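You operate a simulated robot arm through the tools that you are given. There is no shell and no other tool. Be economical: measure what you need, move in short steps, check, and stop when the job is done.

You run a simulated robot arm. Do the job below in one go: nothing can be reset, and whatever is moved stays where it is left.

TASK
Swill the soapy sponge clean in a basin of fresh water.
Fine: shut the waste, run the basin about a third full, dip the sponge till the soap is gone, open the waste and let the water out, press the sponge out and lay it back; tap off.

The check looks at the end state, three seconds after you hand in, the way a careful person would. Anything else that was tipped, shoved, dropped, spilled or broken makes it a failure.

THE ROBOT
A 6-joint arm with a two-finger parallel gripper, fixed in place. Base frame: the origin is at the foot of the arm, x ahead of it, y to its left, z up. Lengths are in m, angles in degrees, forces in N, time in s.
With the tool pointing down near the work surface it reaches from about 0.32 to 0.7 m from the base axis. Its first joint turns from -166.0 to 166.0 degrees. Payload 4.1 kg.
The tool frame sits at the grasp point between the pads (the TCP): z along the fingers, y along the line on which they close. The tips reach 0.023 m beyond it. The gripper opens to 0.094 m. The fingers are 0.038 m wide and 0.01 m thick; the gripper's body (0.054 by 0.096 m) begins 0.039 m behind the TCP.
Orientation is that of the tool frame in the base frame, as a unit quaternion [x, y, z, w]. With the fingers straight down and closing along the base's y, the tool's x points along the base's -x, its y along +y and its z along -z.

THE INTERFACE
- The arm moves only by the tool arm_command. Its arguments are lists of equal length, an entry for each row: "dp": the shift along the base's x, y, z in m, a list of three; "rotation": the turn, a rotation vector about the base's x, y, z in rad, a list of three; "jaw": the gripper command, from -1 (shut) to 1 (fully open), values between in proportion. In form: {"dp": [[tx, ty, tz], ...], "rotation": [[ax, ay, az], ...], "jaw": [jaw, ...]}. A call has 1 to 12 rows; each row is the pose to reach, as a shift and turn from the pose commanded when the call began. Each row takes 0.2 s and may step no farther than 0.05 m and 8.6 degrees from the row before; otherwise, or with a gripper value out of range, the whole call is refused. A pose out of reach is approached as far as the arm can. The call stops where the force on the tool passes 90 N (or 10 N more than at its start, if that is more) or the arm is blocked; 0.2 s more then pass. Each finger travels about 0.045 m/s and halts on what it meets, pressing with about 22 N; the grip force reading is that of the motor and also rises with nothing between the fingers. The clock runs only during rows and for 0.2 s after the last one: add rows that repeat a pose to give the fingers time. The reply holds the time, the measured pose of the TCP, the force on the tool along the base axes, the opening and the grip force, in the units named above and with some noise, with the torque about the TCP (base axes, N m) and any sound that the robot's microphone picked up.
- Cameras (640 x 400 px; columns grow to the right, rows downward): "scene" is fixed at [0.0511, 0.5022, 1.6593]; the picture's right is [-0.91, -0.41, 0.00], its down [-0.29, 0.66, -0.69] and it looks along [0.28, -0.63, -0.72] (base axes); focal length 279 px, centre (320, 200). "wrist" rides on the gripper at [0.087, 0.016, -0.074] in the tool frame; the picture's right is [-0.18, 0.98, 0.00], its down [-0.58, -0.11, -0.81] and it looks along [-0.79, -0.15, 0.59] (tool axes); focal length 243 px, centre (320, 200). There is no depth. A picture from a camera that has moved, and an enlarged one, comes with that camera's place and axes in the base frame and with its lens. The place of the scene camera against the robot may be out by one fixed shift of up to 0.018 m in any direction.
- camera(camera): a new picture of that camera. The clock stands still meanwhile.
- raise_lower(by): slides the trunk up (or, below 0, down) by that many m; the arm rides with it, the base frame stays. It gives what a move gives, with no picture.
- zoom(camera, box): a new picture of the part [left, top, right, bottom] of that camera's present view, enlarged. The clock stands still meanwhile.
- job_done(): hands the job in; it is judged then, once.

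Go step by step. Nothing tells you positions but the pictures and the camera data: compare them with the known pose of the tool, close in by small moves and look again before you grip or let go. The budget is 120 turns and 84 pictures, counting those below and the enlarged ones. Unless the task says otherwise, let go and move clear before handing in, and close with one line.

The tools are called after "Emit:" as a command line: name --argument value ..., lists and objects as JSON in quotes. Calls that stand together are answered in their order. arm_command: Moves the arm, as the interface text tells. Its arguments: {"type":"object","properties":{"dp":{"type":"array","items":{"type":"array","items":{"type":"number"}}},"rotation":{"type":"array","items":{"type":"array","items":{"type":"number"}}},"jaw":{"type":"array","items":{"type":"number"}}},"required":["dp","rotation","jaw"]} The other tools are called the same way: raise_lower (by) slides the trunk up or down; camera (camera) takes a picture; zoom (camera, box) takes an enlarged picture of a part of a camera's view; job_done () hands the job in.

At the start:

```text
time_s: 0.0
ee_pos: [0.3495, -0.0825, 1.3359]
orientation: [0.0, 1.0, 0.0, 0.0]
force: [-0.3, -1.2, 0.0]
torque: [0.04, -0.04, 0.01]
opening: 0.0944
grasp_force: 0.2
trunk travel left (down, up): [-0.5, 0.09]
```

scene: 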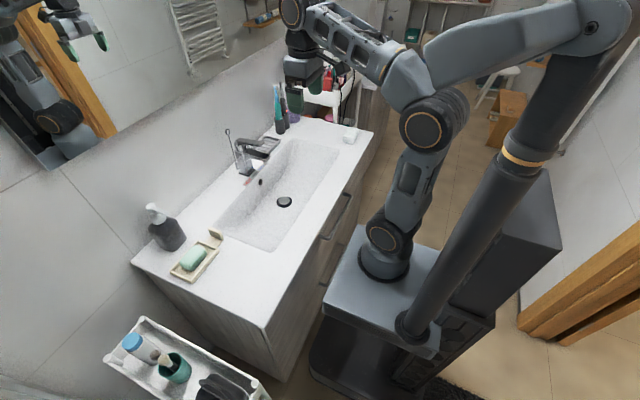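
wrist: 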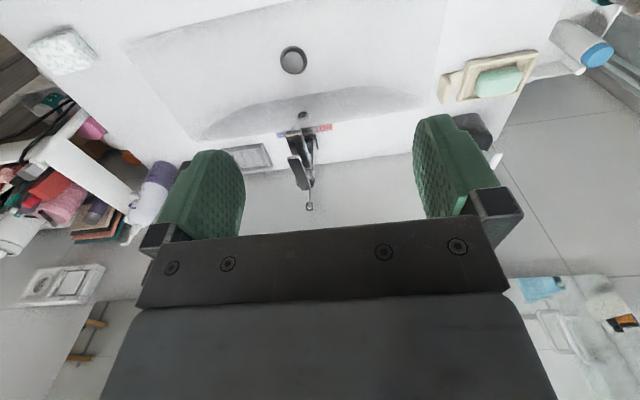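

I see the vanity with its basin, the tap with a pop-up lift rod behind it, a soap dish, a dispenser and a whitish block (probably the foamy sponge). I'll zoom in on these before moving.

Emit:
zoom --camera "scene" --box '[210, 110, 330, 185]'

Emit:
zoom --camera "scene" --box '[130, 80, 390, 280]'

Emit:
zoom --camera "wrist" --box '[220, 20, 380, 220]'

Emit:
zoom --camera "wrist" --box '[0, 0, 160, 100]'

```text
5.33 times, centred on (270, 148) of scene
camera zoom: at [0.0511, 0.5022, 1.6593], right [-0.91, -0.41, 0.0], down [-0.29, 0.66, -0.69], along [0.28, -0.63, -0.72], focal length 1490 px, centre (587, 480)
```

zoom: 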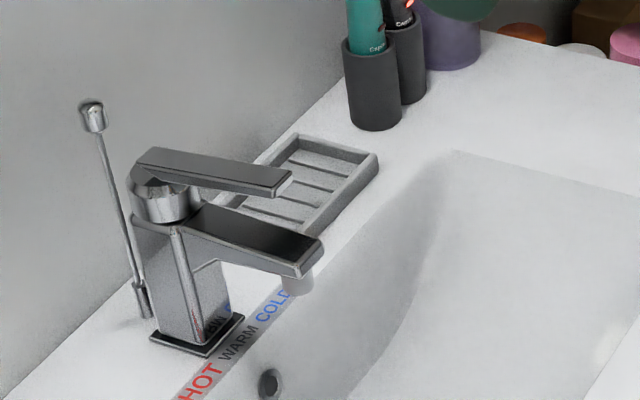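

```text
2.00 times, centred on (260, 180) of scene
camera zoom: at [0.0511, 0.5022, 1.6593], right [-0.91, -0.41, 0.0], down [-0.29, 0.66, -0.69], along [0.28, -0.63, -0.72], focal length 559 px, centre (440, 240)
```

zoom: 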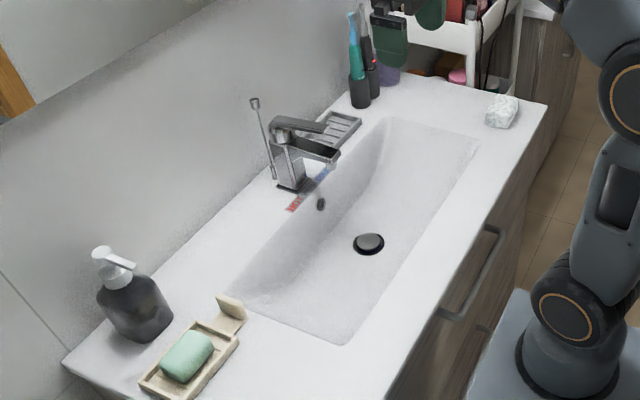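

```text
2.00 times, centred on (300, 120) of wrist
camera zoom: at [0.2631, -0.0665, 1.4114], right [0.18, 0.98, 0.0], down [0.58, -0.11, 0.81], along [0.79, -0.15, -0.59], focal length 485 px, centre (360, 360)
```

zoom: 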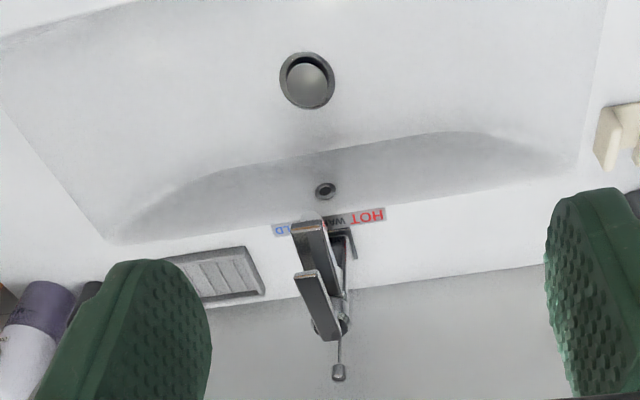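

```text
4.00 times, centred on (80, 50) of wrist
camera zoom: at [0.2631, -0.0665, 1.4114], right [0.18, 0.98, 0.0], down [0.58, -0.11, 0.81], along [0.79, -0.15, -0.59], focal length 970 px, centre (1280, 800)
```

zoom: 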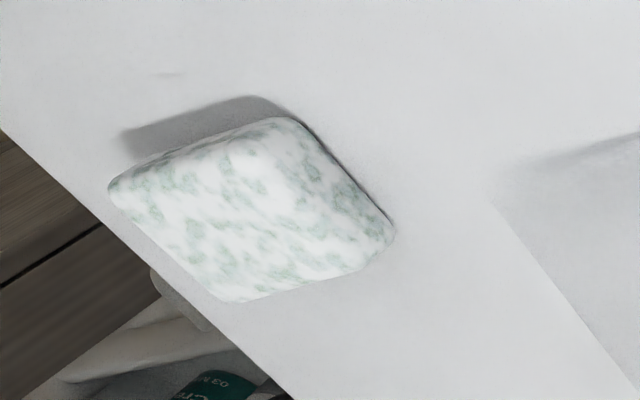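

The counter works out to z≈0.94, the drain to about (0.52,-0.18,0.80), the sponge to about (0.36,-0.53), the lever tip to about (0.57,-0.18,1.076) and the knob to about (0.73,-0.18,1.08). Next I'll check the plug state and the knob closely.

Emit:
zoom --camera "scene" --box '[264, 188, 304, 213]'

Emit:
zoom --camera "wrist" --box '[254, 120, 350, 220]'

Emit:
zoom --camera "wrist" --box '[268, 40, 318, 80]'

```text
16.00 times, centred on (284, 200) of scene
camera zoom: at [0.0511, 0.5022, 1.6593], right [-0.91, -0.41, 0.0], down [-0.29, 0.66, -0.69], along [0.28, -0.63, -0.72], focal length 4469 px, centre (896, 192)
```

zoom: 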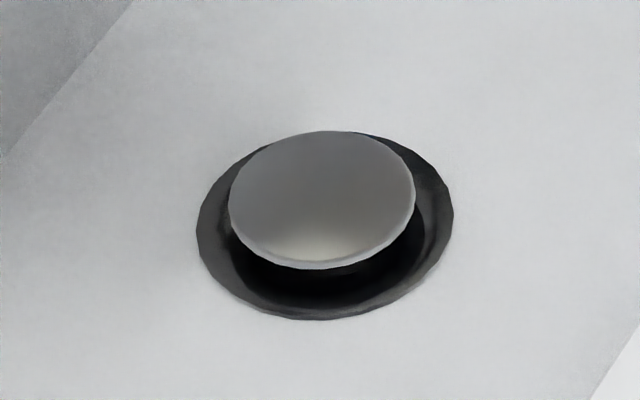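

```text
4.00 times, centred on (302, 170) of wrist
camera zoom: at [0.2631, -0.0665, 1.4114], right [0.18, 0.98, 0.0], down [0.58, -0.11, 0.81], along [0.79, -0.15, -0.59], focal length 970 px, centre (392, 320)
```

zoom: 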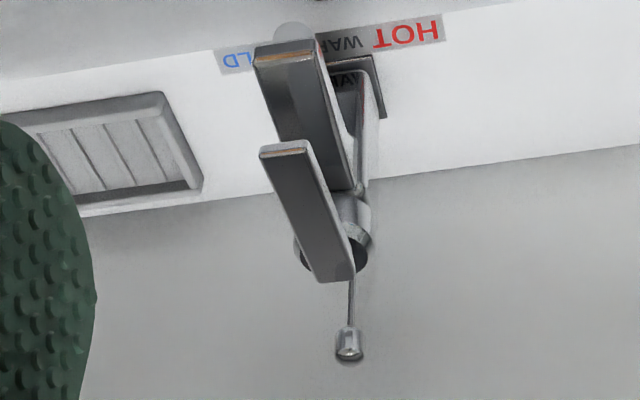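

```text
10.00 times, centred on (293, 60) of wrist
camera zoom: at [0.2631, -0.0665, 1.4114], right [0.18, 0.98, 0.0], down [0.58, -0.11, 0.81], along [0.79, -0.15, -0.59], focal length 2426 px, centre (590, 1600)
```

zoom: 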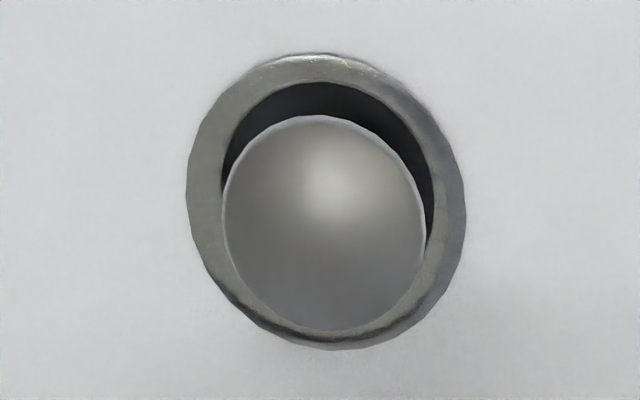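

The plug is popped up (open), so the lift rod behind the tap works the waste. I'll lower the trunk so the arm works at a better height, then look from the wrist.

Emit:
raise_lower --by -0.15

Emit:
camera --camera "scene"

Emit:
camera --camera "wrist"

```text
time_s: 1.8
ee_pos: [0.3475, -0.0831, 1.1873]
orientation: [0.0, 1.0, 0.0, -0.001]
force: [0.2, 0.8, 0.0]
torque: [-0.01, -0.01, -0.01]
opening: 0.0943
grasp_force: 0.0
trunk travel left (down, up): [-0.35, 0.24]
```

```text
74 pictures are left
```

scene: 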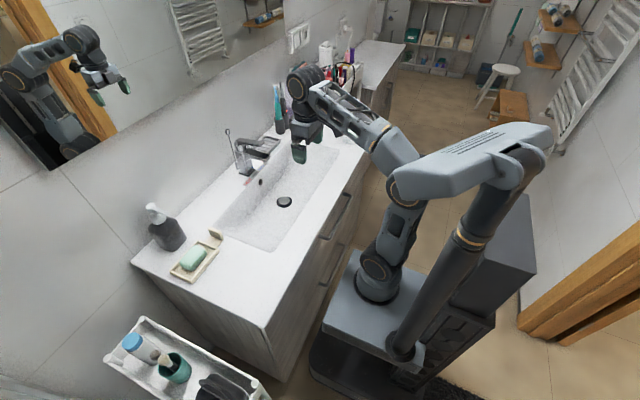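

```text
73 pictures are left
camera wrist: at [0.2612, -0.0664, 1.2618], right [0.18, 0.98, 0.0], down [0.58, -0.11, 0.81], along [0.79, -0.15, -0.59], focal length 243 px, centre (320, 200)
```

wrist: 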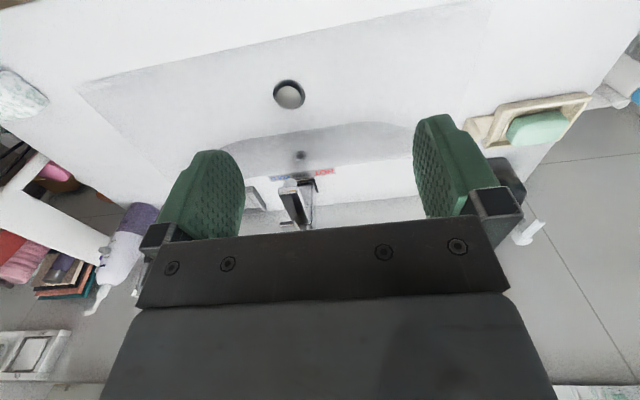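

The arm is clear. I'll move toward the lift-rod knob at a safe height.

Emit:
arm_command --dp '[[0.04, -0.015, 0.005], [0.08, -0.03, 0.01], [0.12, -0.045, 0.015], [0.16, -0.06, 0.02], [0.2, -0.075, 0.025], [0.24, -0.09, 0.03], [0.27, -0.095, 0.03]]' --rotation '[[0, 0, 0], [0, 0, 0], [0, 0, 0], [0, 0, 0], [0, 0, 0], [0, 0, 0], [0, 0, 0]]' --jaw '[1, 1, 1, 1, 1, 1, 1]'

Emit:
camera --camera "wrist"

Emit:
camera --camera "scene"

```text
time_s: 3.4
ee_pos: [0.5339, -0.155, 1.1557]
orientation: [0.0, 1.0, 0.001, 0.001]
force: [-1.0, -0.3, -0.3]
torque: [0.03, -0.04, 0.01]
opening: 0.0939
grasp_force: 0.1
out of reach, approached as far as the arm can: row 4, 5, 6, 7
trunk travel left (down, up): [-0.35, 0.24]
```

```text
72 pictures are left
camera wrist: at [0.4482, -0.1375, 1.2306], right [0.18, 0.98, 0.0], down [0.58, -0.11, 0.81], along [0.79, -0.15, -0.59], focal length 243 px, centre (320, 200)
```

wrist: 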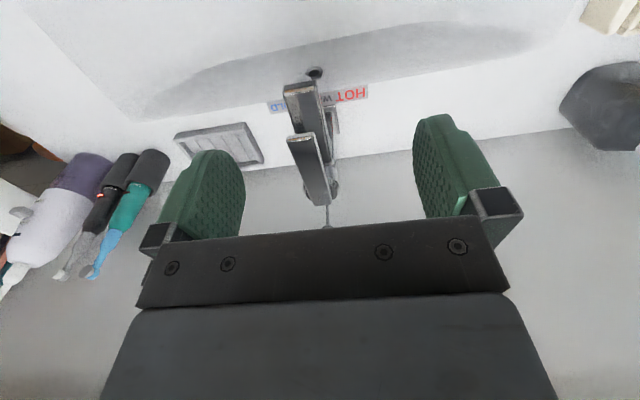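

```text
71 pictures are left
```

scene: 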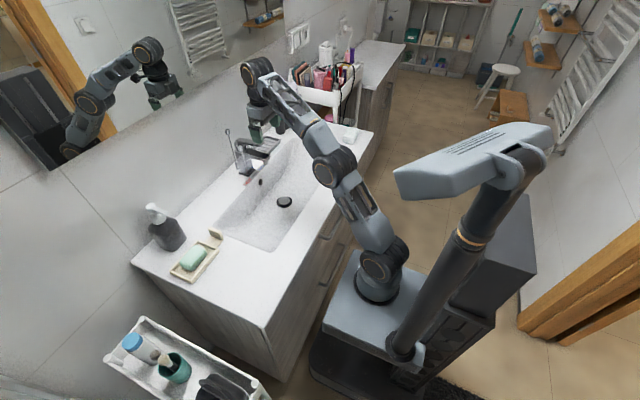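

At this trunk height the arm is too low to reach far, so I'll raise the trunk and try again, tilting the tool forward.

Emit:
raise_lower --by 0.2

Emit:
arm_command --dp '[[0, 0, 0]]' --rotation '[[0, 0, 0]]' --jaw '[1]'

```text
time_s: 5.5
ee_pos: [0.5344, -0.1536, 1.3549]
orientation: [0.0, 1.0, 0.001, 0.0]
force: [0.2, 0.5, -0.8]
torque: [0.01, 0.02, 0.01]
opening: 0.094
grasp_force: 0.0
trunk travel left (down, up): [-0.55, 0.04]
```

```text
time_s: 5.9
ee_pos: [0.5362, -0.1541, 1.3559]
orientation: [0.0, 1.0, 0.0, 0.001]
force: [0.0, -0.7, 0.4]
torque: [0.0, -0.02, -0.01]
opening: 0.0939
grasp_force: 0.1
trunk travel left (down, up): [-0.55, 0.04]
```

The pose is steady. I'll descend and extend toward the knob.

Emit:
arm_command --dp '[[0, -0.01, -0.045], [0, -0.02, -0.09], [0.02, -0.025, -0.13], [0.05, -0.025, -0.14], [0.08, -0.025, -0.14]]' --rotation '[[0, 0, 0], [0, 0, 0], [0, 0, 0], [0, 0, 0], [0, 0, 0]]' --jaw '[1, 1, 1, 1, 1]'

Emit:
camera --camera "wrist"

```text
time_s: 7.1
ee_pos: [0.6152, -0.1792, 1.2164]
orientation: [0.001, 1.0, 0.0, 0.001]
force: [-0.2, -0.2, 0.4]
torque: [0.0, -0.02, -0.03]
opening: 0.094
grasp_force: 0.1
trunk travel left (down, up): [-0.55, 0.04]
```

```text
70 pictures are left
camera wrist: at [0.5298, -0.1628, 1.2906], right [0.18, 0.98, 0.0], down [0.58, -0.11, 0.81], along [0.79, -0.15, -0.59], focal length 243 px, centre (320, 200)
```

wrist: 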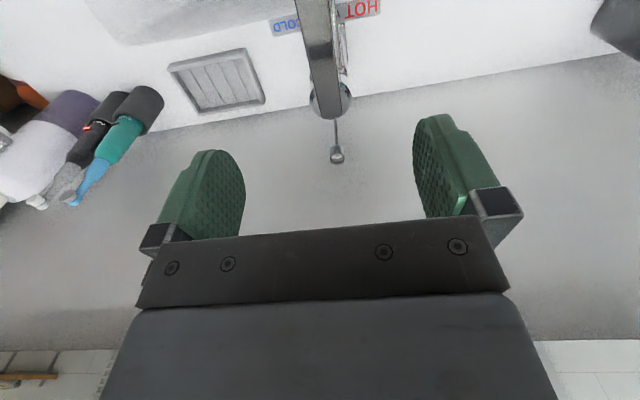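

The knob triangulates to (0.730,-0.180,1.078), just in front of the wall. I'll try extending with the tool vertical to see whether it reaches.

Emit:
arm_command --dp '[[0.03, 0, -0.02], [0.06, 0, -0.04], [0.085, 0, -0.05], [0.1, 0, -0.06]]' --rotation '[[0, 0, 0], [0, 0, 0], [0, 0, 0], [0, 0, 0]]' --jaw '[1, 1, 1, 1]'

Emit:
camera --camera "wrist"

```text
time_s: 8.1
ee_pos: [0.6593, -0.1673, 1.1518]
orientation: [-0.001, 1.0, 0.0, 0.0]
force: [-0.2, 0.2, -0.5]
torque: [0.01, 0.02, 0.0]
opening: 0.0939
grasp_force: 0.0
out of reach, approached as far as the arm can: row 1, 2, 3, 4
trunk travel left (down, up): [-0.55, 0.04]
```

```text
69 pictures are left
camera wrist: at [0.5729, -0.1508, 1.2257], right [0.18, 0.98, 0.0], down [0.58, -0.11, 0.81], along [0.79, -0.15, -0.59], focal length 243 px, centre (320, 200)
```

wrist: 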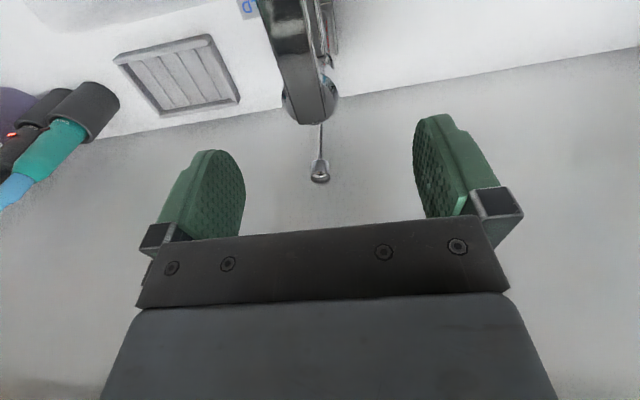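

Vertical reach stops at a radius of about 0.68. I'll raise the trunk a bit and tilt the fingers about 20° toward the wall.

Emit:
raise_lower --by 0.035

Emit:
arm_command --dp '[[0.0, -0.004, -0.015], [0.01, -0.008, -0.03], [0.03, -0.013, -0.04], [0.04, -0.013, -0.045]]' --rotation '[[0, -0.12, 0], [0, -0.24, 0], [0, -0.35, 0], [0, -0.35, 0]]' --jaw '[0.6, 0.3, 0.1, 0]'

Emit:
camera --camera "wrist"

Emit:
camera --camera "scene"

```text
time_s: 8.9
ee_pos: [0.6588, -0.1679, 1.1859]
orientation: [0.001, 1.0, -0.001, 0.001]
force: [0.0, 0.3, -0.1]
torque: [0.0, -0.02, -0.02]
opening: 0.0941
grasp_force: 0.0
trunk travel left (down, up): [-0.585, 0.005]
```

```text
time_s: 9.9
ee_pos: [0.6994, -0.1807, 1.1395]
orientation: [0.0, 0.984, 0.0, 0.175]
force: [-0.1, -0.6, -1.0]
torque: [-0.02, -0.05, 0.01]
opening: 0.0471
grasp_force: 0.1
trunk travel left (down, up): [-0.585, 0.005]
```

```text
68 pictures are left
camera wrist: at [0.593, -0.1633, 1.1802], right [0.17, 0.98, 0.06], down [0.27, -0.11, 0.96], along [0.95, -0.15, -0.28], focal length 243 px, centre (320, 200)
```

wrist: 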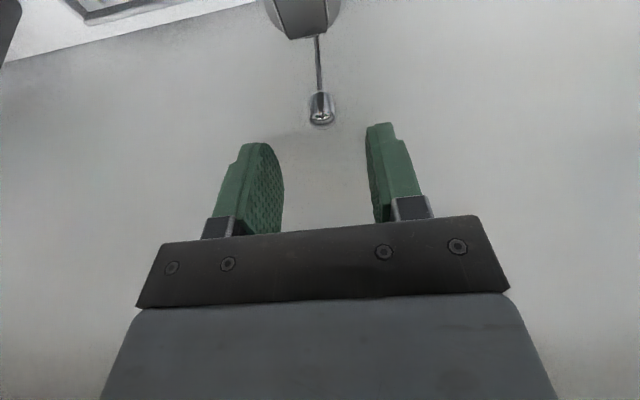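

```text
67 pictures are left
```

scene: 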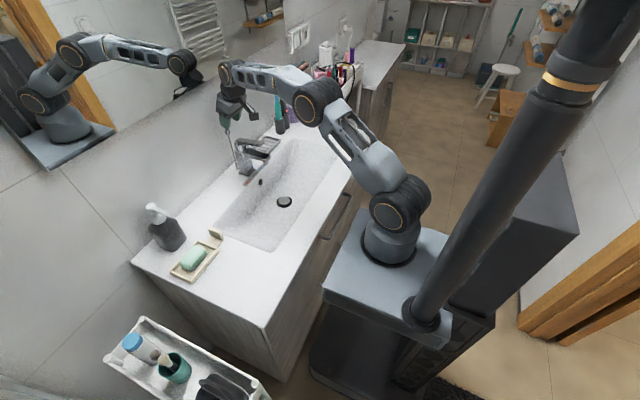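

The knob is centred between the fingers. I'll go down onto it and close.

Emit:
arm_command --dp '[[0.008, 0.0005, -0.025], [0.0145, 0.0005, -0.05], [0.0145, 0.0005, -0.052]]' --rotation '[[0, 0, 0], [0, 0, 0], [0, 0, 0]]' --jaw '[0, 0, 0]'

Emit:
camera --camera "wrist"

```text
time_s: 10.7
ee_pos: [0.7126, -0.1804, 1.0868]
orientation: [0.0, 0.985, 0.0, 0.175]
force: [0.1, 0.2, -0.2]
torque: [0.01, 0.03, 0.0]
opening: 0.047
grasp_force: 0.1
trunk travel left (down, up): [-0.585, 0.005]
```

```text
66 pictures are left
camera wrist: at [0.6073, -0.1625, 1.1281], right [0.17, 0.98, 0.06], down [0.27, -0.11, 0.96], along [0.95, -0.15, -0.28], focal length 243 px, centre (320, 200)
```

wrist: 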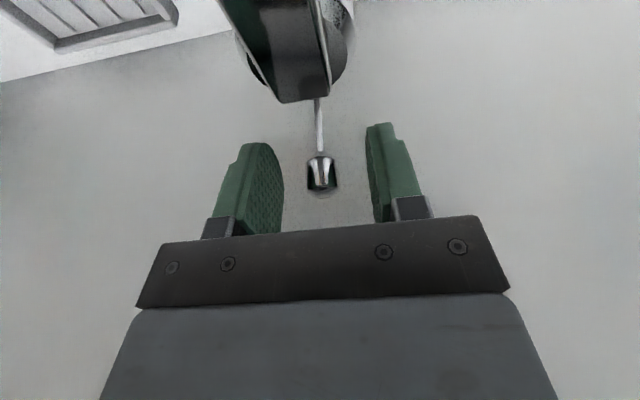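

The knob sits between the pads. I'll close on it.

Emit:
arm_command --dp '[[0, 0, 0], [0, 0, 0], [0, 0, 0], [0, 0, 0]]' --rotation '[[0, 0, 0], [0, 0, 0], [0, 0, 0], [0, 0, 0]]' --jaw '[-0.5, -1, -1, -1]'

```text
time_s: 11.7
ee_pos: [0.714, -0.1814, 1.0864]
orientation: [0.001, 0.985, 0.0, 0.174]
force: [0.7, -3.8, 0.0]
torque: [0.45, -0.09, -0.05]
opening: 0.0177
grasp_force: 44.6
trunk travel left (down, up): [-0.585, 0.005]
```

The knob is gripped at 17.7 mm. I'll pull it up gently.

Emit:
arm_command --dp '[[0, 0.0, 0.008], [0, 0.0, 0.016], [0, 0.0, 0.024]]' --rotation '[[0, 0, 0], [0, 0, 0], [0, 0, 0]]' --jaw '[-1, -1, -1]'

Emit:
zoom --camera "scene" --box '[264, 188, 304, 213]'

```text
time_s: 12.5
ee_pos: [0.7137, -0.1786, 1.1048]
orientation: [0.0, 0.986, 0.001, 0.169]
force: [-2.4, -0.8, -24.8]
torque: [-0.48, -0.49, 0.05]
opening: 0.0174
grasp_force: 45.2
trunk travel left (down, up): [-0.585, 0.005]
```

```text
16.00 times, centred on (284, 200) of scene
camera zoom: at [0.0511, 0.5022, 1.6593], right [-0.91, -0.41, 0.0], down [-0.29, 0.66, -0.69], along [0.28, -0.63, -0.72], focal length 4469 px, centre (896, 192)
```

zoom: 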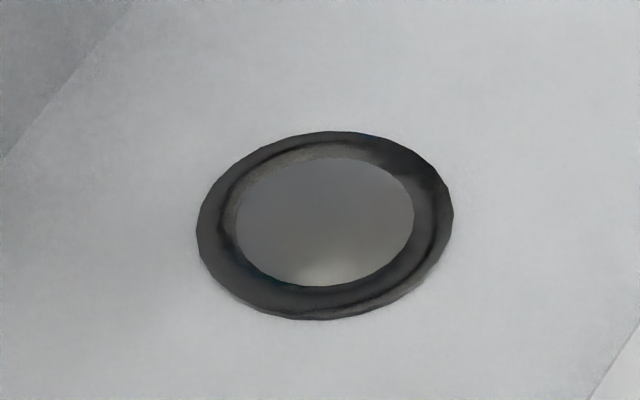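

The plug is down and the rod is at its stop. I'll ease the pull and let go, then check that it stays shut.

Emit:
arm_command --dp '[[0, 0, -0.004], [0, 0, -0.005], [0, 0, -0.005], [0, 0, -0.005], [0, 0, -0.005]]' --rotation '[[0, 0, 0], [0, 0, 0], [0, 0, 0], [0, 0, 0], [0, 0, 0]]' --jaw '[-1, -0.5, -0.2, 0, 0]'

Emit:
zoom --camera "scene" --box '[264, 188, 304, 213]'

Emit:
camera --camera "wrist"

```text
time_s: 13.7
ee_pos: [0.7125, -0.18, 1.1064]
orientation: [0.0, 0.984, 0.0, 0.176]
force: [0.1, 0.5, -0.3]
torque: [0.0, -0.02, -0.01]
opening: 0.047
grasp_force: 0.0
trunk travel left (down, up): [-0.585, 0.005]
```

```text
16.00 times, centred on (284, 200) of scene
camera zoom: at [0.0511, 0.5022, 1.6593], right [-0.91, -0.41, 0.0], down [-0.29, 0.66, -0.69], along [0.28, -0.63, -0.72], focal length 4469 px, centre (896, 192)
```

zoom: 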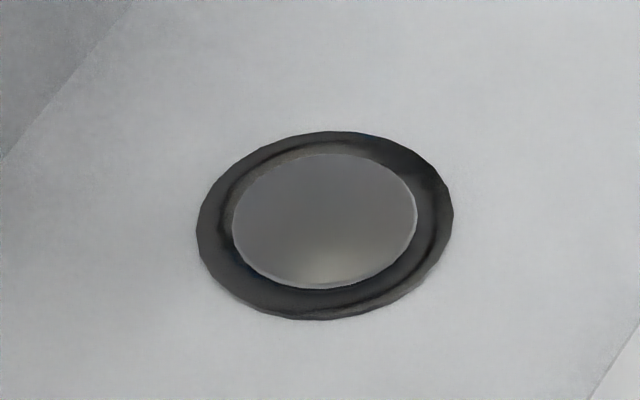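

```text
63 pictures are left
camera wrist: at [0.6066, -0.1632, 1.1475], right [0.17, 0.98, 0.06], down [0.27, -0.11, 0.96], along [0.95, -0.15, -0.28], focal length 243 px, centre (320, 200)
```

wrist: 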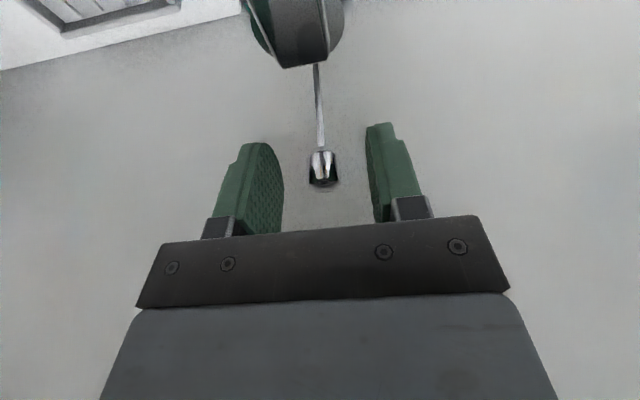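

The plug may have risen a hair as I released. I'll regrip, pull to the stop again and open without lowering.

Emit:
arm_command --dp '[[0, 0, -0.002], [0, 0, -0.002], [0, 0, -0.002], [0, 0, 0.003], [0, 0, 0.006], [0, 0, 0.006], [0, 0, 0.006], [0, 0, 0.006], [0, 0, 0.006]]' --rotation '[[0, 0, 0], [0, 0, 0], [0, 0, 0], [0, 0, 0], [0, 0, 0], [0, 0, 0], [0, 0, 0], [0, 0, 0], [0, 0, 0]]' --jaw '[-0.5, -1, -1, -1, -1, -1, -0.4, 0, 0]'

Emit:
zoom --camera "scene" --box '[264, 188, 304, 213]'

```text
time_s: 15.7
ee_pos: [0.7134, -0.1801, 1.1129]
orientation: [0.0, 0.985, -0.001, 0.174]
force: [0.3, 0.0, 0.9]
torque: [-0.02, -0.01, 0.0]
opening: 0.0467
grasp_force: 0.0
trunk travel left (down, up): [-0.585, 0.005]
```

```text
16.00 times, centred on (284, 200) of scene
camera zoom: at [0.0511, 0.5022, 1.6593], right [-0.91, -0.41, 0.0], down [-0.29, 0.66, -0.69], along [0.28, -0.63, -0.72], focal length 4469 px, centre (896, 192)
```

zoom: 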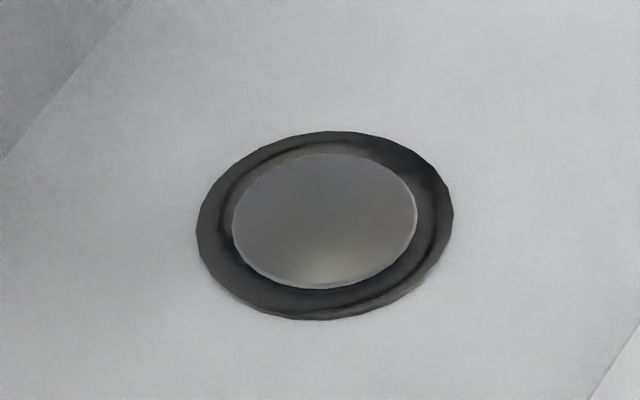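

The plug rests shut on its detent. I'll retreat up, straighten the tool, and line up with the tap lever.

Emit:
arm_command --dp '[[-0.01, 0, 0.035], [-0.04, 0, 0.05], [-0.07, 0, 0.06], [-0.1, 0.0, 0.06], [-0.135, 0.0, 0.06]]' --rotation '[[0, 0, 0], [0, 0.1, 0], [0, 0.22, 0], [0, 0.35, 0], [0, 0.35, 0]]' --jaw '[0, 0, 0, 0, 0]'

Emit:
camera --camera "wrist"

Emit:
zoom --camera "scene" --box '[210, 110, 306, 170]'

```text
time_s: 16.9
ee_pos: [0.5758, -0.178, 1.1747]
orientation: [0.0, 1.0, 0.001, 0.001]
force: [0.5, 0.9, 0.0]
torque: [0.0, -0.03, 0.0]
opening: 0.0468
grasp_force: 0.1
trunk travel left (down, up): [-0.585, 0.005]
```

```text
61 pictures are left
camera wrist: at [0.4895, -0.1625, 1.2489], right [0.18, 0.98, 0.0], down [0.58, -0.11, 0.81], along [0.79, -0.15, -0.59], focal length 243 px, centre (320, 200)
```

wrist: 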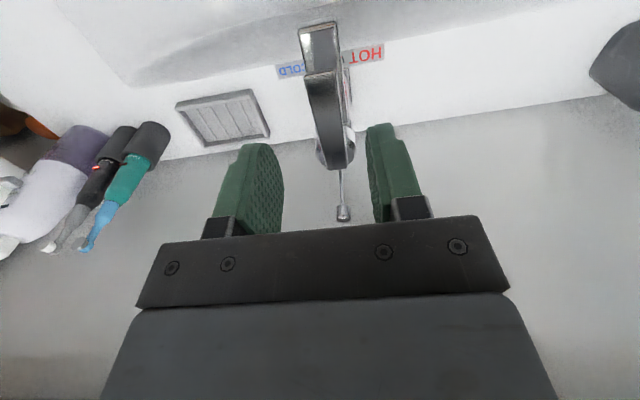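

```text
6.67 times, centred on (258, 140) of scene
camera zoom: at [0.0511, 0.5022, 1.6593], right [-0.91, -0.41, 0.0], down [-0.29, 0.66, -0.69], along [0.28, -0.63, -0.72], focal length 1862 px, centre (733, 600)
```

zoom: 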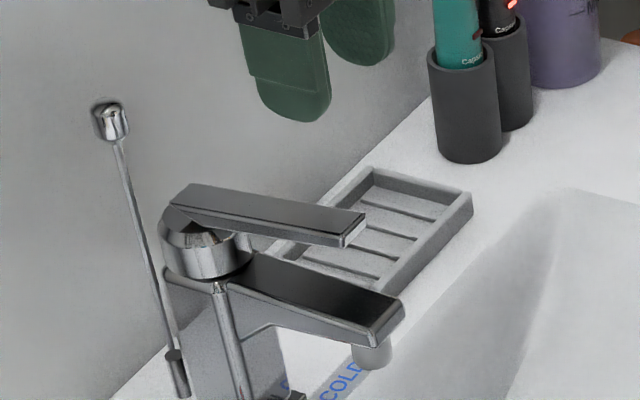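

The lever is about 28 mm wide, tip at (0.577,-0.177,1.075). I'll descend so the fingers straddle it, without closing yet.

Emit:
arm_command --dp '[[0.018, 0.0015, -0.03], [0.018, 0.0015, -0.06], [0.018, 0.0015, -0.091], [0.018, 0.0015, -0.091]]' --rotation '[[0, 0, 0], [0, 0, 0], [0, 0, 0], [0, 0, 0]]' --jaw '[0.05, 0.05, 0.05, 0.05]'

Emit:
camera --camera "wrist"

Emit:
zoom --camera "scene" --box '[210, 110, 306, 170]'

```text
time_s: 17.9
ee_pos: [0.5947, -0.179, 1.0811]
orientation: [0.0, 1.0, 0.0, 0.001]
force: [-0.4, -0.7, -0.3]
torque: [0.01, -0.01, 0.0]
opening: 0.0493
grasp_force: 0.1
trunk travel left (down, up): [-0.585, 0.005]
```

```text
59 pictures are left
camera wrist: at [0.5088, -0.1629, 1.1565], right [0.18, 0.98, 0.0], down [0.58, -0.11, 0.81], along [0.79, -0.15, -0.59], focal length 243 px, centre (320, 200)
```

wrist: 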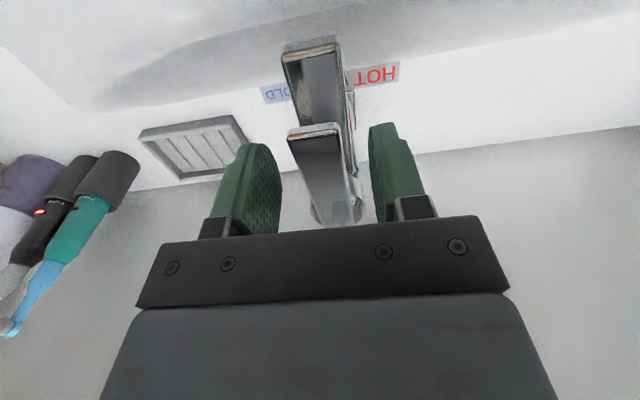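

```text
6.67 times, centred on (258, 140) of scene
camera zoom: at [0.0511, 0.5022, 1.6593], right [-0.91, -0.41, 0.0], down [-0.29, 0.66, -0.69], along [0.28, -0.63, -0.72], focal length 1862 px, centre (733, 600)
```

zoom: 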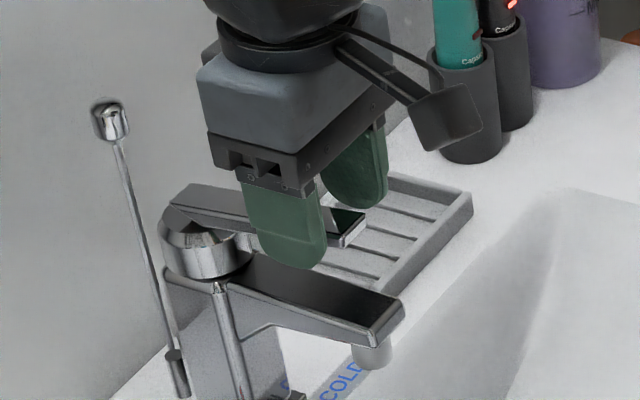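

The fingers straddle the lever. I'll close and lift slightly, tilting with the lever.

Emit:
arm_command --dp '[[0, 0, 0], [0, 0, 0], [0, 0, 0], [0.001, 0, 0.005], [0.003, 0, 0.011], [0.003, 0, 0.011]]' --rotation '[[0, 0, 0], [0, 0, 0], [0, 0, 0], [0, 0.08, 0], [0, 0.17, 0], [0, 0.17, 0]]' --jaw '[-0.5, -1, -1, -1, -1, -1]'

Emit:
zoom --camera "scene" --box '[214, 120, 342, 220]'

```text
time_s: 19.3
ee_pos: [0.6008, -0.1787, 1.0931]
orientation: [-0.001, 0.997, -0.002, -0.082]
force: [16.7, -5.9, 10.1]
torque: [-0.27, -1.6, -0.48]
opening: 0.0255
grasp_force: 44.7
trunk travel left (down, up): [-0.585, 0.005]
```

```text
4.00 times, centred on (278, 170) of scene
camera zoom: at [0.0511, 0.5022, 1.6593], right [-0.91, -0.41, 0.0], down [-0.29, 0.66, -0.69], along [0.28, -0.63, -0.72], focal length 1117 px, centre (488, 320)
```

zoom: 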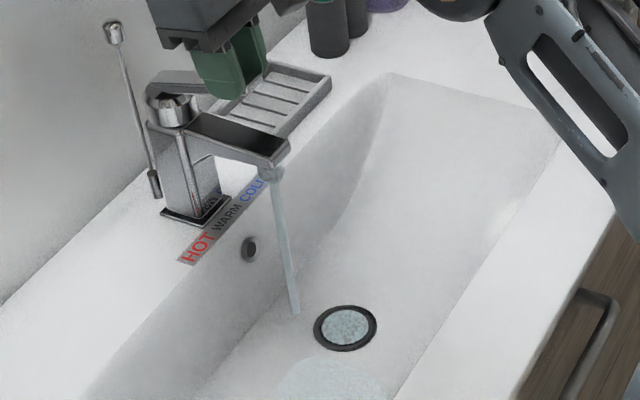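

Water is running onto the shut plug. I'll release the lever, back up, and watch the fill rate.

Emit:
arm_command --dp '[[0.003, 0, 0.0], [0.003, 0, 0.0], [0.003, 0, 0.0], [0.003, 0, 0.03], [0.0, 0, 0.07], [0, 0, 0.1]]' --rotation '[[0, 0, 0], [0, 0, 0], [0, 0, 0], [0, 0, 0], [0, -0.08, 0], [0, -0.17, 0]]' --jaw '[-0.4, 0.1, 0.1, 0.1, 0.1, 0.1]'

Emit:
camera --camera "scene"

```text
time_s: 20.7
ee_pos: [0.5962, -0.1805, 1.1937]
orientation: [0.0, 1.0, 0.0, 0.001]
force: [1.0, 0.0, -0.5]
torque: [-0.01, -0.03, -0.02]
opening: 0.0518
grasp_force: 0.1
trunk travel left (down, up): [-0.585, 0.005]
```

```text
56 pictures are left
```

scene: 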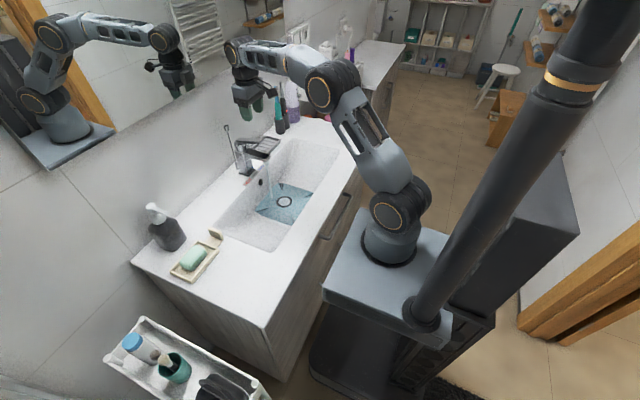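

The lever holds and the water is rising steadily. I'll wait a moment, hovering above the lever.

Emit:
arm_command --dp '[[0, 0, 0], [0, 0, 0], [0, 0, 0], [0, 0, 0], [0, 0, 0], [0, 0, 0], [0, 0, 0], [0, 0, 0], [0, 0, 0], [0, 0, 0], [0, 0, 0], [0, 0, 0]]' --rotation '[[0, 0, 0], [0, 0, 0], [0, 0, 0], [0, 0, 0], [0, 0, 0], [0, 0, 0], [0, 0, 0], [0, 0, 0], [0, 0, 0], [0, 0, 0], [0, 0, 0], [0, 0, 0]]' --jaw '[0.1, 0.1, 0.1, 0.1, 0.1, 0.1, 0.1, 0.1, 0.1, 0.1, 0.1, 0.1]'

Emit:
zoom --camera "scene" --box '[200, 120, 360, 260]'

```text
time_s: 23.3
ee_pos: [0.5982, -0.1801, 1.1932]
orientation: [0.0, 1.0, 0.0, 0.001]
force: [0.0, 0.1, 0.4]
torque: [0.04, -0.01, 0.0]
opening: 0.0518
grasp_force: 0.0
trunk travel left (down, up): [-0.585, 0.005]
```

```text
2.86 times, centred on (280, 190) of scene
camera zoom: at [0.0511, 0.5022, 1.6593], right [-0.91, -0.41, 0.0], down [-0.29, 0.66, -0.69], along [0.28, -0.63, -0.72], focal length 798 px, centre (434, 229)
```

zoom: 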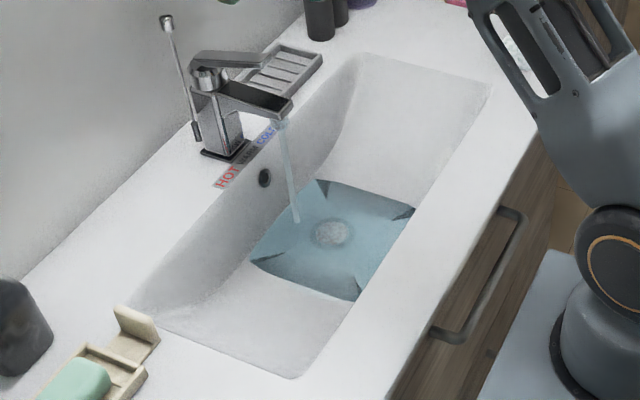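

The level has risen only about 1 cm, so about 20 s more should do. I'll wait through several holds.

Emit:
arm_command --dp '[[0, 0, 0], [0, 0, 0], [0, 0, 0], [0, 0, 0], [0, 0, 0], [0, 0, 0], [0, 0, 0], [0, 0, 0], [0, 0, 0], [0, 0, 0], [0, 0, 0], [0, 0, 0]]' --rotation '[[0, 0, 0], [0, 0, 0], [0, 0, 0], [0, 0, 0], [0, 0, 0], [0, 0, 0], [0, 0, 0], [0, 0, 0], [0, 0, 0], [0, 0, 0], [0, 0, 0], [0, 0, 0]]' --jaw '[0.1, 0.1, 0.1, 0.1, 0.1, 0.1, 0.1, 0.1, 0.1, 0.1, 0.1, 0.1]'

Emit:
arm_command --dp '[[0, 0, 0], [0, 0, 0], [0, 0, 0], [0, 0, 0], [0, 0, 0], [0, 0, 0], [0, 0, 0], [0, 0, 0], [0, 0, 0], [0, 0, 0], [0, 0, 0], [0, 0, 0]]' --rotation '[[0, 0, 0], [0, 0, 0], [0, 0, 0], [0, 0, 0], [0, 0, 0], [0, 0, 0], [0, 0, 0], [0, 0, 0], [0, 0, 0], [0, 0, 0], [0, 0, 0], [0, 0, 0]]' --jaw '[0.1, 0.1, 0.1, 0.1, 0.1, 0.1, 0.1, 0.1, 0.1, 0.1, 0.1, 0.1]'

Emit:
zoom --camera "scene" --box '[200, 120, 360, 260]'

```text
time_s: 25.9
ee_pos: [0.598, -0.1803, 1.1941]
orientation: [0.0, 1.0, -0.001, 0.001]
force: [-0.7, -0.4, 0.7]
torque: [-0.02, 0.0, -0.01]
opening: 0.0517
grasp_force: 0.1
trunk travel left (down, up): [-0.585, 0.005]
```

```text
time_s: 28.5
ee_pos: [0.5973, -0.1795, 1.1935]
orientation: [0.0, 1.0, 0.0, 0.001]
force: [0.5, 0.3, -0.1]
torque: [0.0, -0.01, -0.01]
opening: 0.0517
grasp_force: 0.1
trunk travel left (down, up): [-0.585, 0.005]
```

```text
2.86 times, centred on (280, 190) of scene
camera zoom: at [0.0511, 0.5022, 1.6593], right [-0.91, -0.41, 0.0], down [-0.29, 0.66, -0.69], along [0.28, -0.63, -0.72], focal length 798 px, centre (434, 229)
```

zoom: 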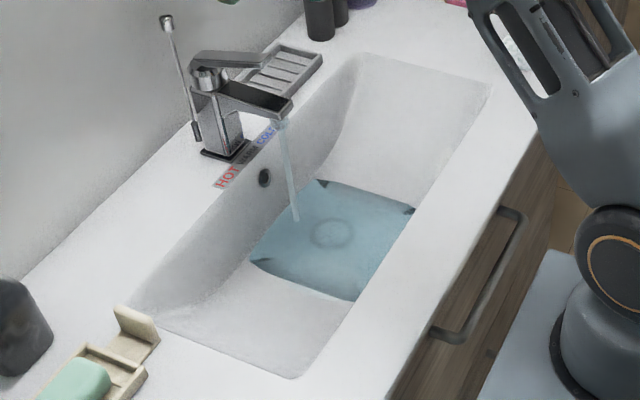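

The rise is slow, so I'll keep waiting in larger blocks.

Emit:
arm_command --dp '[[0, 0, 0], [0, 0, 0], [0, 0, 0], [0, 0, 0], [0, 0, 0], [0, 0, 0], [0, 0, 0], [0, 0, 0], [0, 0, 0], [0, 0, 0], [0, 0, 0], [0, 0, 0]]' --rotation '[[0, 0, 0], [0, 0, 0], [0, 0, 0], [0, 0, 0], [0, 0, 0], [0, 0, 0], [0, 0, 0], [0, 0, 0], [0, 0, 0], [0, 0, 0], [0, 0, 0], [0, 0, 0]]' --jaw '[0.1, 0.1, 0.1, 0.1, 0.1, 0.1, 0.1, 0.1, 0.1, 0.1, 0.1, 0.1]'

Emit:
arm_command --dp '[[0, 0, 0], [0, 0, 0], [0, 0, 0], [0, 0, 0], [0, 0, 0], [0, 0, 0], [0, 0, 0], [0, 0, 0], [0, 0, 0], [0, 0, 0], [0, 0, 0], [0, 0, 0]]' --rotation '[[0, 0, 0], [0, 0, 0], [0, 0, 0], [0, 0, 0], [0, 0, 0], [0, 0, 0], [0, 0, 0], [0, 0, 0], [0, 0, 0], [0, 0, 0], [0, 0, 0], [0, 0, 0]]' --jaw '[0.1, 0.1, 0.1, 0.1, 0.1, 0.1, 0.1, 0.1, 0.1, 0.1, 0.1, 0.1]'

Emit:
arm_command --dp '[[0, 0, 0], [0, 0, 0], [0, 0, 0], [0, 0, 0], [0, 0, 0], [0, 0, 0], [0, 0, 0], [0, 0, 0], [0, 0, 0], [0, 0, 0], [0, 0, 0], [0, 0, 0]]' --rotation '[[0, 0, 0], [0, 0, 0], [0, 0, 0], [0, 0, 0], [0, 0, 0], [0, 0, 0], [0, 0, 0], [0, 0, 0], [0, 0, 0], [0, 0, 0], [0, 0, 0], [0, 0, 0]]' --jaw '[0.1, 0.1, 0.1, 0.1, 0.1, 0.1, 0.1, 0.1, 0.1, 0.1, 0.1, 0.1]'

Emit:
zoom --camera "scene" --box '[200, 120, 360, 260]'

```text
time_s: 31.1
ee_pos: [0.5969, -0.1805, 1.1935]
orientation: [0.001, 1.0, 0.0, 0.001]
force: [0.0, -0.1, 0.9]
torque: [0.01, 0.01, 0.0]
opening: 0.0515
grasp_force: 0.1
trunk travel left (down, up): [-0.585, 0.005]
```

```text
time_s: 33.7
ee_pos: [0.5975, -0.179, 1.1927]
orientation: [0.0, 1.0, 0.0, 0.001]
force: [-0.2, 0.2, 0.3]
torque: [-0.03, 0.0, -0.02]
opening: 0.052
grasp_force: 0.1
trunk travel left (down, up): [-0.585, 0.005]
```

```text
time_s: 36.3
ee_pos: [0.5979, -0.1809, 1.1926]
orientation: [0.0, 1.0, 0.0, 0.0]
force: [-0.4, -0.4, 0.6]
torque: [-0.03, 0.02, 0.0]
opening: 0.0519
grasp_force: 0.0
trunk travel left (down, up): [-0.585, 0.005]
```

```text
2.86 times, centred on (280, 190) of scene
camera zoom: at [0.0511, 0.5022, 1.6593], right [-0.91, -0.41, 0.0], down [-0.29, 0.66, -0.69], along [0.28, -0.63, -0.72], focal length 798 px, centre (434, 229)
```

zoom: 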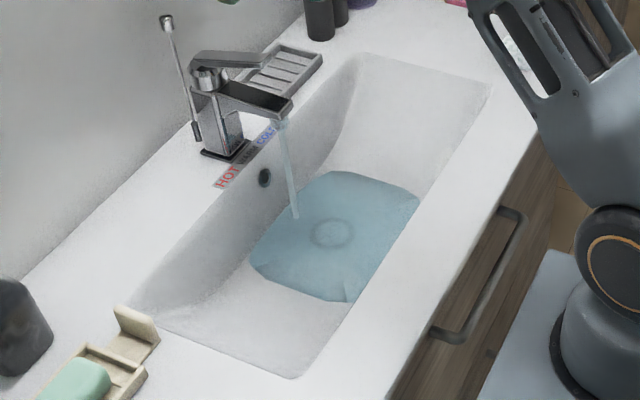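

It is now maybe 1.5–2 cm deep. I'll continue filling.

Emit:
arm_command --dp '[[0, 0, 0], [0, 0, 0], [0, 0, 0], [0, 0, 0], [0, 0, 0], [0, 0, 0], [0, 0, 0], [0, 0, 0], [0, 0, 0], [0, 0, 0], [0, 0, 0], [0, 0, 0]]' --rotation '[[0, 0, 0], [0, 0, 0], [0, 0, 0], [0, 0, 0], [0, 0, 0], [0, 0, 0], [0, 0, 0], [0, 0, 0], [0, 0, 0], [0, 0, 0], [0, 0, 0], [0, 0, 0]]' --jaw '[0.1, 0.1, 0.1, 0.1, 0.1, 0.1, 0.1, 0.1, 0.1, 0.1, 0.1, 0.1]'

Emit:
arm_command --dp '[[0, 0, 0], [0, 0, 0], [0, 0, 0], [0, 0, 0], [0, 0, 0], [0, 0, 0], [0, 0, 0], [0, 0, 0], [0, 0, 0], [0, 0, 0], [0, 0, 0], [0, 0, 0]]' --rotation '[[0, 0, 0], [0, 0, 0], [0, 0, 0], [0, 0, 0], [0, 0, 0], [0, 0, 0], [0, 0, 0], [0, 0, 0], [0, 0, 0], [0, 0, 0], [0, 0, 0], [0, 0, 0]]' --jaw '[0.1, 0.1, 0.1, 0.1, 0.1, 0.1, 0.1, 0.1, 0.1, 0.1, 0.1, 0.1]'

Emit:
arm_command --dp '[[0, 0, 0], [0, 0, 0], [0, 0, 0], [0, 0, 0], [0, 0, 0], [0, 0, 0], [0, 0, 0], [0, 0, 0], [0, 0, 0], [0, 0, 0], [0, 0, 0], [0, 0, 0]]' --rotation '[[0, 0, 0], [0, 0, 0], [0, 0, 0], [0, 0, 0], [0, 0, 0], [0, 0, 0], [0, 0, 0], [0, 0, 0], [0, 0, 0], [0, 0, 0], [0, 0, 0], [0, 0, 0]]' --jaw '[0.1, 0.1, 0.1, 0.1, 0.1, 0.1, 0.1, 0.1, 0.1, 0.1, 0.1, 0.1]'

Emit:
arm_command --dp '[[0, 0, 0], [0, 0, 0], [0, 0, 0], [0, 0, 0], [0, 0, 0], [0, 0, 0], [0, 0, 0], [0, 0, 0], [0, 0, 0], [0, 0, 0], [0, 0, 0], [0, 0, 0]]' --rotation '[[0, 0, 0], [0, 0, 0], [0, 0, 0], [0, 0, 0], [0, 0, 0], [0, 0, 0], [0, 0, 0], [0, 0, 0], [0, 0, 0], [0, 0, 0], [0, 0, 0], [0, 0, 0]]' --jaw '[0.1, 0.1, 0.1, 0.1, 0.1, 0.1, 0.1, 0.1, 0.1, 0.1, 0.1, 0.1]'

Emit:
zoom --camera "scene" --box '[200, 120, 360, 260]'

```text
time_s: 38.9
ee_pos: [0.5986, -0.1808, 1.1937]
orientation: [0.0, 1.0, 0.0, 0.001]
force: [0.2, -0.8, -1.0]
torque: [0.0, -0.01, 0.02]
opening: 0.0517
grasp_force: 0.0
trunk travel left (down, up): [-0.585, 0.005]
```

```text
time_s: 41.5
ee_pos: [0.598, -0.1807, 1.1939]
orientation: [0.0, 1.0, 0.0, 0.0]
force: [-0.3, 0.0, 0.4]
torque: [0.0, 0.01, -0.02]
opening: 0.0517
grasp_force: 0.1
trunk travel left (down, up): [-0.585, 0.005]
```

```text
time_s: 44.1
ee_pos: [0.5974, -0.1798, 1.1927]
orientation: [0.0, 1.0, 0.001, 0.001]
force: [0.5, -1.2, -0.4]
torque: [-0.01, -0.01, 0.02]
opening: 0.0519
grasp_force: 0.2
trunk travel left (down, up): [-0.585, 0.005]
```

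```text
time_s: 46.7
ee_pos: [0.5977, -0.1797, 1.193]
orientation: [0.0, 1.0, 0.0, 0.001]
force: [-0.8, -1.7, -0.3]
torque: [0.02, 0.04, -0.01]
opening: 0.0516
grasp_force: 0.1
trunk travel left (down, up): [-0.585, 0.005]
```

```text
2.86 times, centred on (280, 190) of scene
camera zoom: at [0.0511, 0.5022, 1.6593], right [-0.91, -0.41, 0.0], down [-0.29, 0.66, -0.69], along [0.28, -0.63, -0.72], focal length 798 px, centre (434, 229)
```

zoom: 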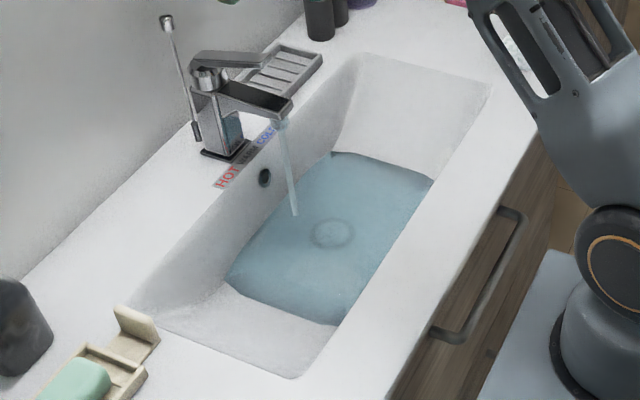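

The water is at roughly 2.5–3 cm. Another 8 s or so, then I'll measure the stream's landing point closely.

Emit:
arm_command --dp '[[0, 0, 0], [0, 0, 0], [0, 0, 0], [0, 0, 0], [0, 0, 0], [0, 0, 0], [0, 0, 0], [0, 0, 0], [0, 0, 0], [0, 0, 0], [0, 0, 0], [0, 0, 0]]' --rotation '[[0, 0, 0], [0, 0, 0], [0, 0, 0], [0, 0, 0], [0, 0, 0], [0, 0, 0], [0, 0, 0], [0, 0, 0], [0, 0, 0], [0, 0, 0], [0, 0, 0], [0, 0, 0]]' --jaw '[0.1, 0.1, 0.1, 0.1, 0.1, 0.1, 0.1, 0.1, 0.1, 0.1, 0.1, 0.1]'

Emit:
arm_command --dp '[[0, 0, 0], [0, 0, 0], [0, 0, 0], [0, 0, 0], [0, 0, 0], [0, 0, 0], [0, 0, 0], [0, 0, 0], [0, 0, 0], [0, 0, 0], [0, 0, 0], [0, 0, 0]]' --rotation '[[0, 0, 0], [0, 0, 0], [0, 0, 0], [0, 0, 0], [0, 0, 0], [0, 0, 0], [0, 0, 0], [0, 0, 0], [0, 0, 0], [0, 0, 0], [0, 0, 0], [0, 0, 0]]' --jaw '[0.1, 0.1, 0.1, 0.1, 0.1, 0.1, 0.1, 0.1, 0.1, 0.1, 0.1, 0.1]'

Emit:
arm_command --dp '[[0, 0, 0], [0, 0, 0], [0, 0, 0], [0, 0, 0], [0, 0, 0], [0, 0, 0], [0, 0, 0], [0, 0, 0], [0, 0, 0], [0, 0, 0], [0, 0, 0], [0, 0, 0]]' --rotation '[[0, 0, 0], [0, 0, 0], [0, 0, 0], [0, 0, 0], [0, 0, 0], [0, 0, 0], [0, 0, 0], [0, 0, 0], [0, 0, 0], [0, 0, 0], [0, 0, 0], [0, 0, 0]]' --jaw '[0.1, 0.1, 0.1, 0.1, 0.1, 0.1, 0.1, 0.1, 0.1, 0.1, 0.1, 0.1]'

Emit:
zoom --camera "scene" --box '[240, 140, 320, 210]'

```text
time_s: 49.3
ee_pos: [0.5976, -0.1802, 1.194]
orientation: [-0.001, 1.0, 0.0, 0.0]
force: [-0.4, 0.1, -0.3]
torque: [-0.05, 0.04, -0.01]
opening: 0.0518
grasp_force: 0.0
trunk travel left (down, up): [-0.585, 0.005]
```

```text
time_s: 51.9
ee_pos: [0.5969, -0.1794, 1.1923]
orientation: [0.0, 1.0, 0.0, 0.001]
force: [0.7, -0.3, -0.2]
torque: [0.02, 0.01, 0.04]
opening: 0.0517
grasp_force: 0.1
trunk travel left (down, up): [-0.585, 0.005]
```

```text
time_s: 54.5
ee_pos: [0.5973, -0.1802, 1.1933]
orientation: [0.0, 1.0, 0.0, 0.001]
force: [0.3, -0.4, 1.0]
torque: [0.01, 0.0, -0.01]
opening: 0.0518
grasp_force: 0.1
trunk travel left (down, up): [-0.585, 0.005]
```

```text
5.71 times, centred on (280, 175) of scene
camera zoom: at [0.0511, 0.5022, 1.6593], right [-0.91, -0.41, 0.0], down [-0.29, 0.66, -0.69], along [0.28, -0.63, -0.72], focal length 1596 px, centre (549, 343)
```

zoom: 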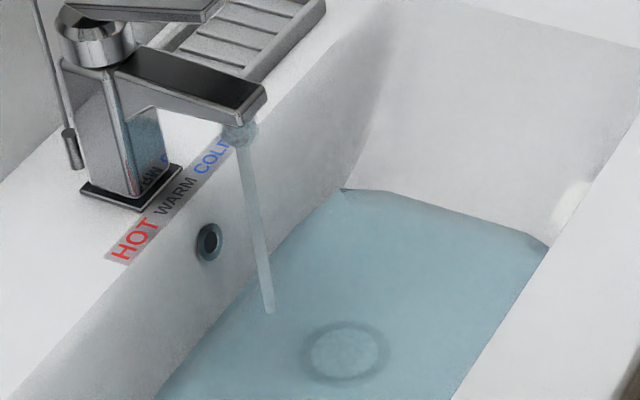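

The level is about 2 cm and the flow is modest, so I'll open the lever further.

Emit:
arm_command --dp '[[0.002, 0.001, -0.04], [0.003, 0.001, -0.08], [0.004, 0.001, -0.099], [0.004, 0.001, -0.099], [0.004, 0.001, -0.099], [0.004, 0.001, -0.099], [0.006, 0.001, -0.094], [0.008, 0.001, -0.088], [0.008, 0.001, -0.088]]' --rotation '[[0, 0.1, 0], [0, 0.17, 0], [0, 0.17, 0], [0, 0.17, 0], [0, 0.17, 0], [0, 0.17, 0], [0, 0.25, 0], [0, 0.34, 0], [0, 0.34, 0]]' --jaw '[0.1, 0.1, 0.1, -0.4, -1, -1, -1, -1, -1]'

Emit:
zoom --camera "scene" --box '[220, 110, 332, 210]'

```text
time_s: 56.5
ee_pos: [0.6102, -0.179, 1.1047]
orientation: [0.0, 0.986, -0.001, -0.167]
force: [20.6, -10.8, 6.8]
torque: [-0.55, -1.6, -0.82]
opening: 0.0257
grasp_force: 44.8
trunk travel left (down, up): [-0.585, 0.005]
```

```text
4.00 times, centred on (276, 160) of scene
camera zoom: at [0.0511, 0.5022, 1.6593], right [-0.91, -0.41, 0.0], down [-0.29, 0.66, -0.69], along [0.28, -0.63, -0.72], focal length 1117 px, centre (496, 360)
```

zoom: 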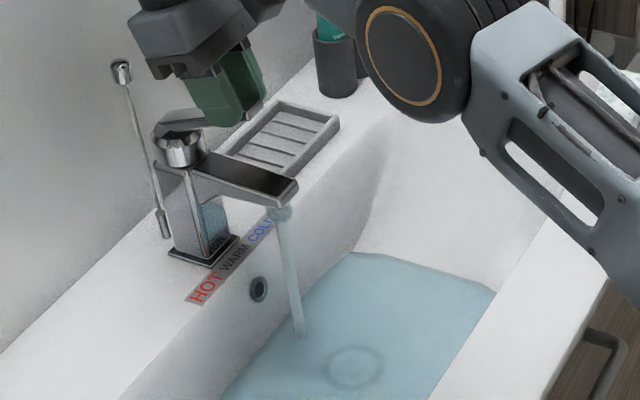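

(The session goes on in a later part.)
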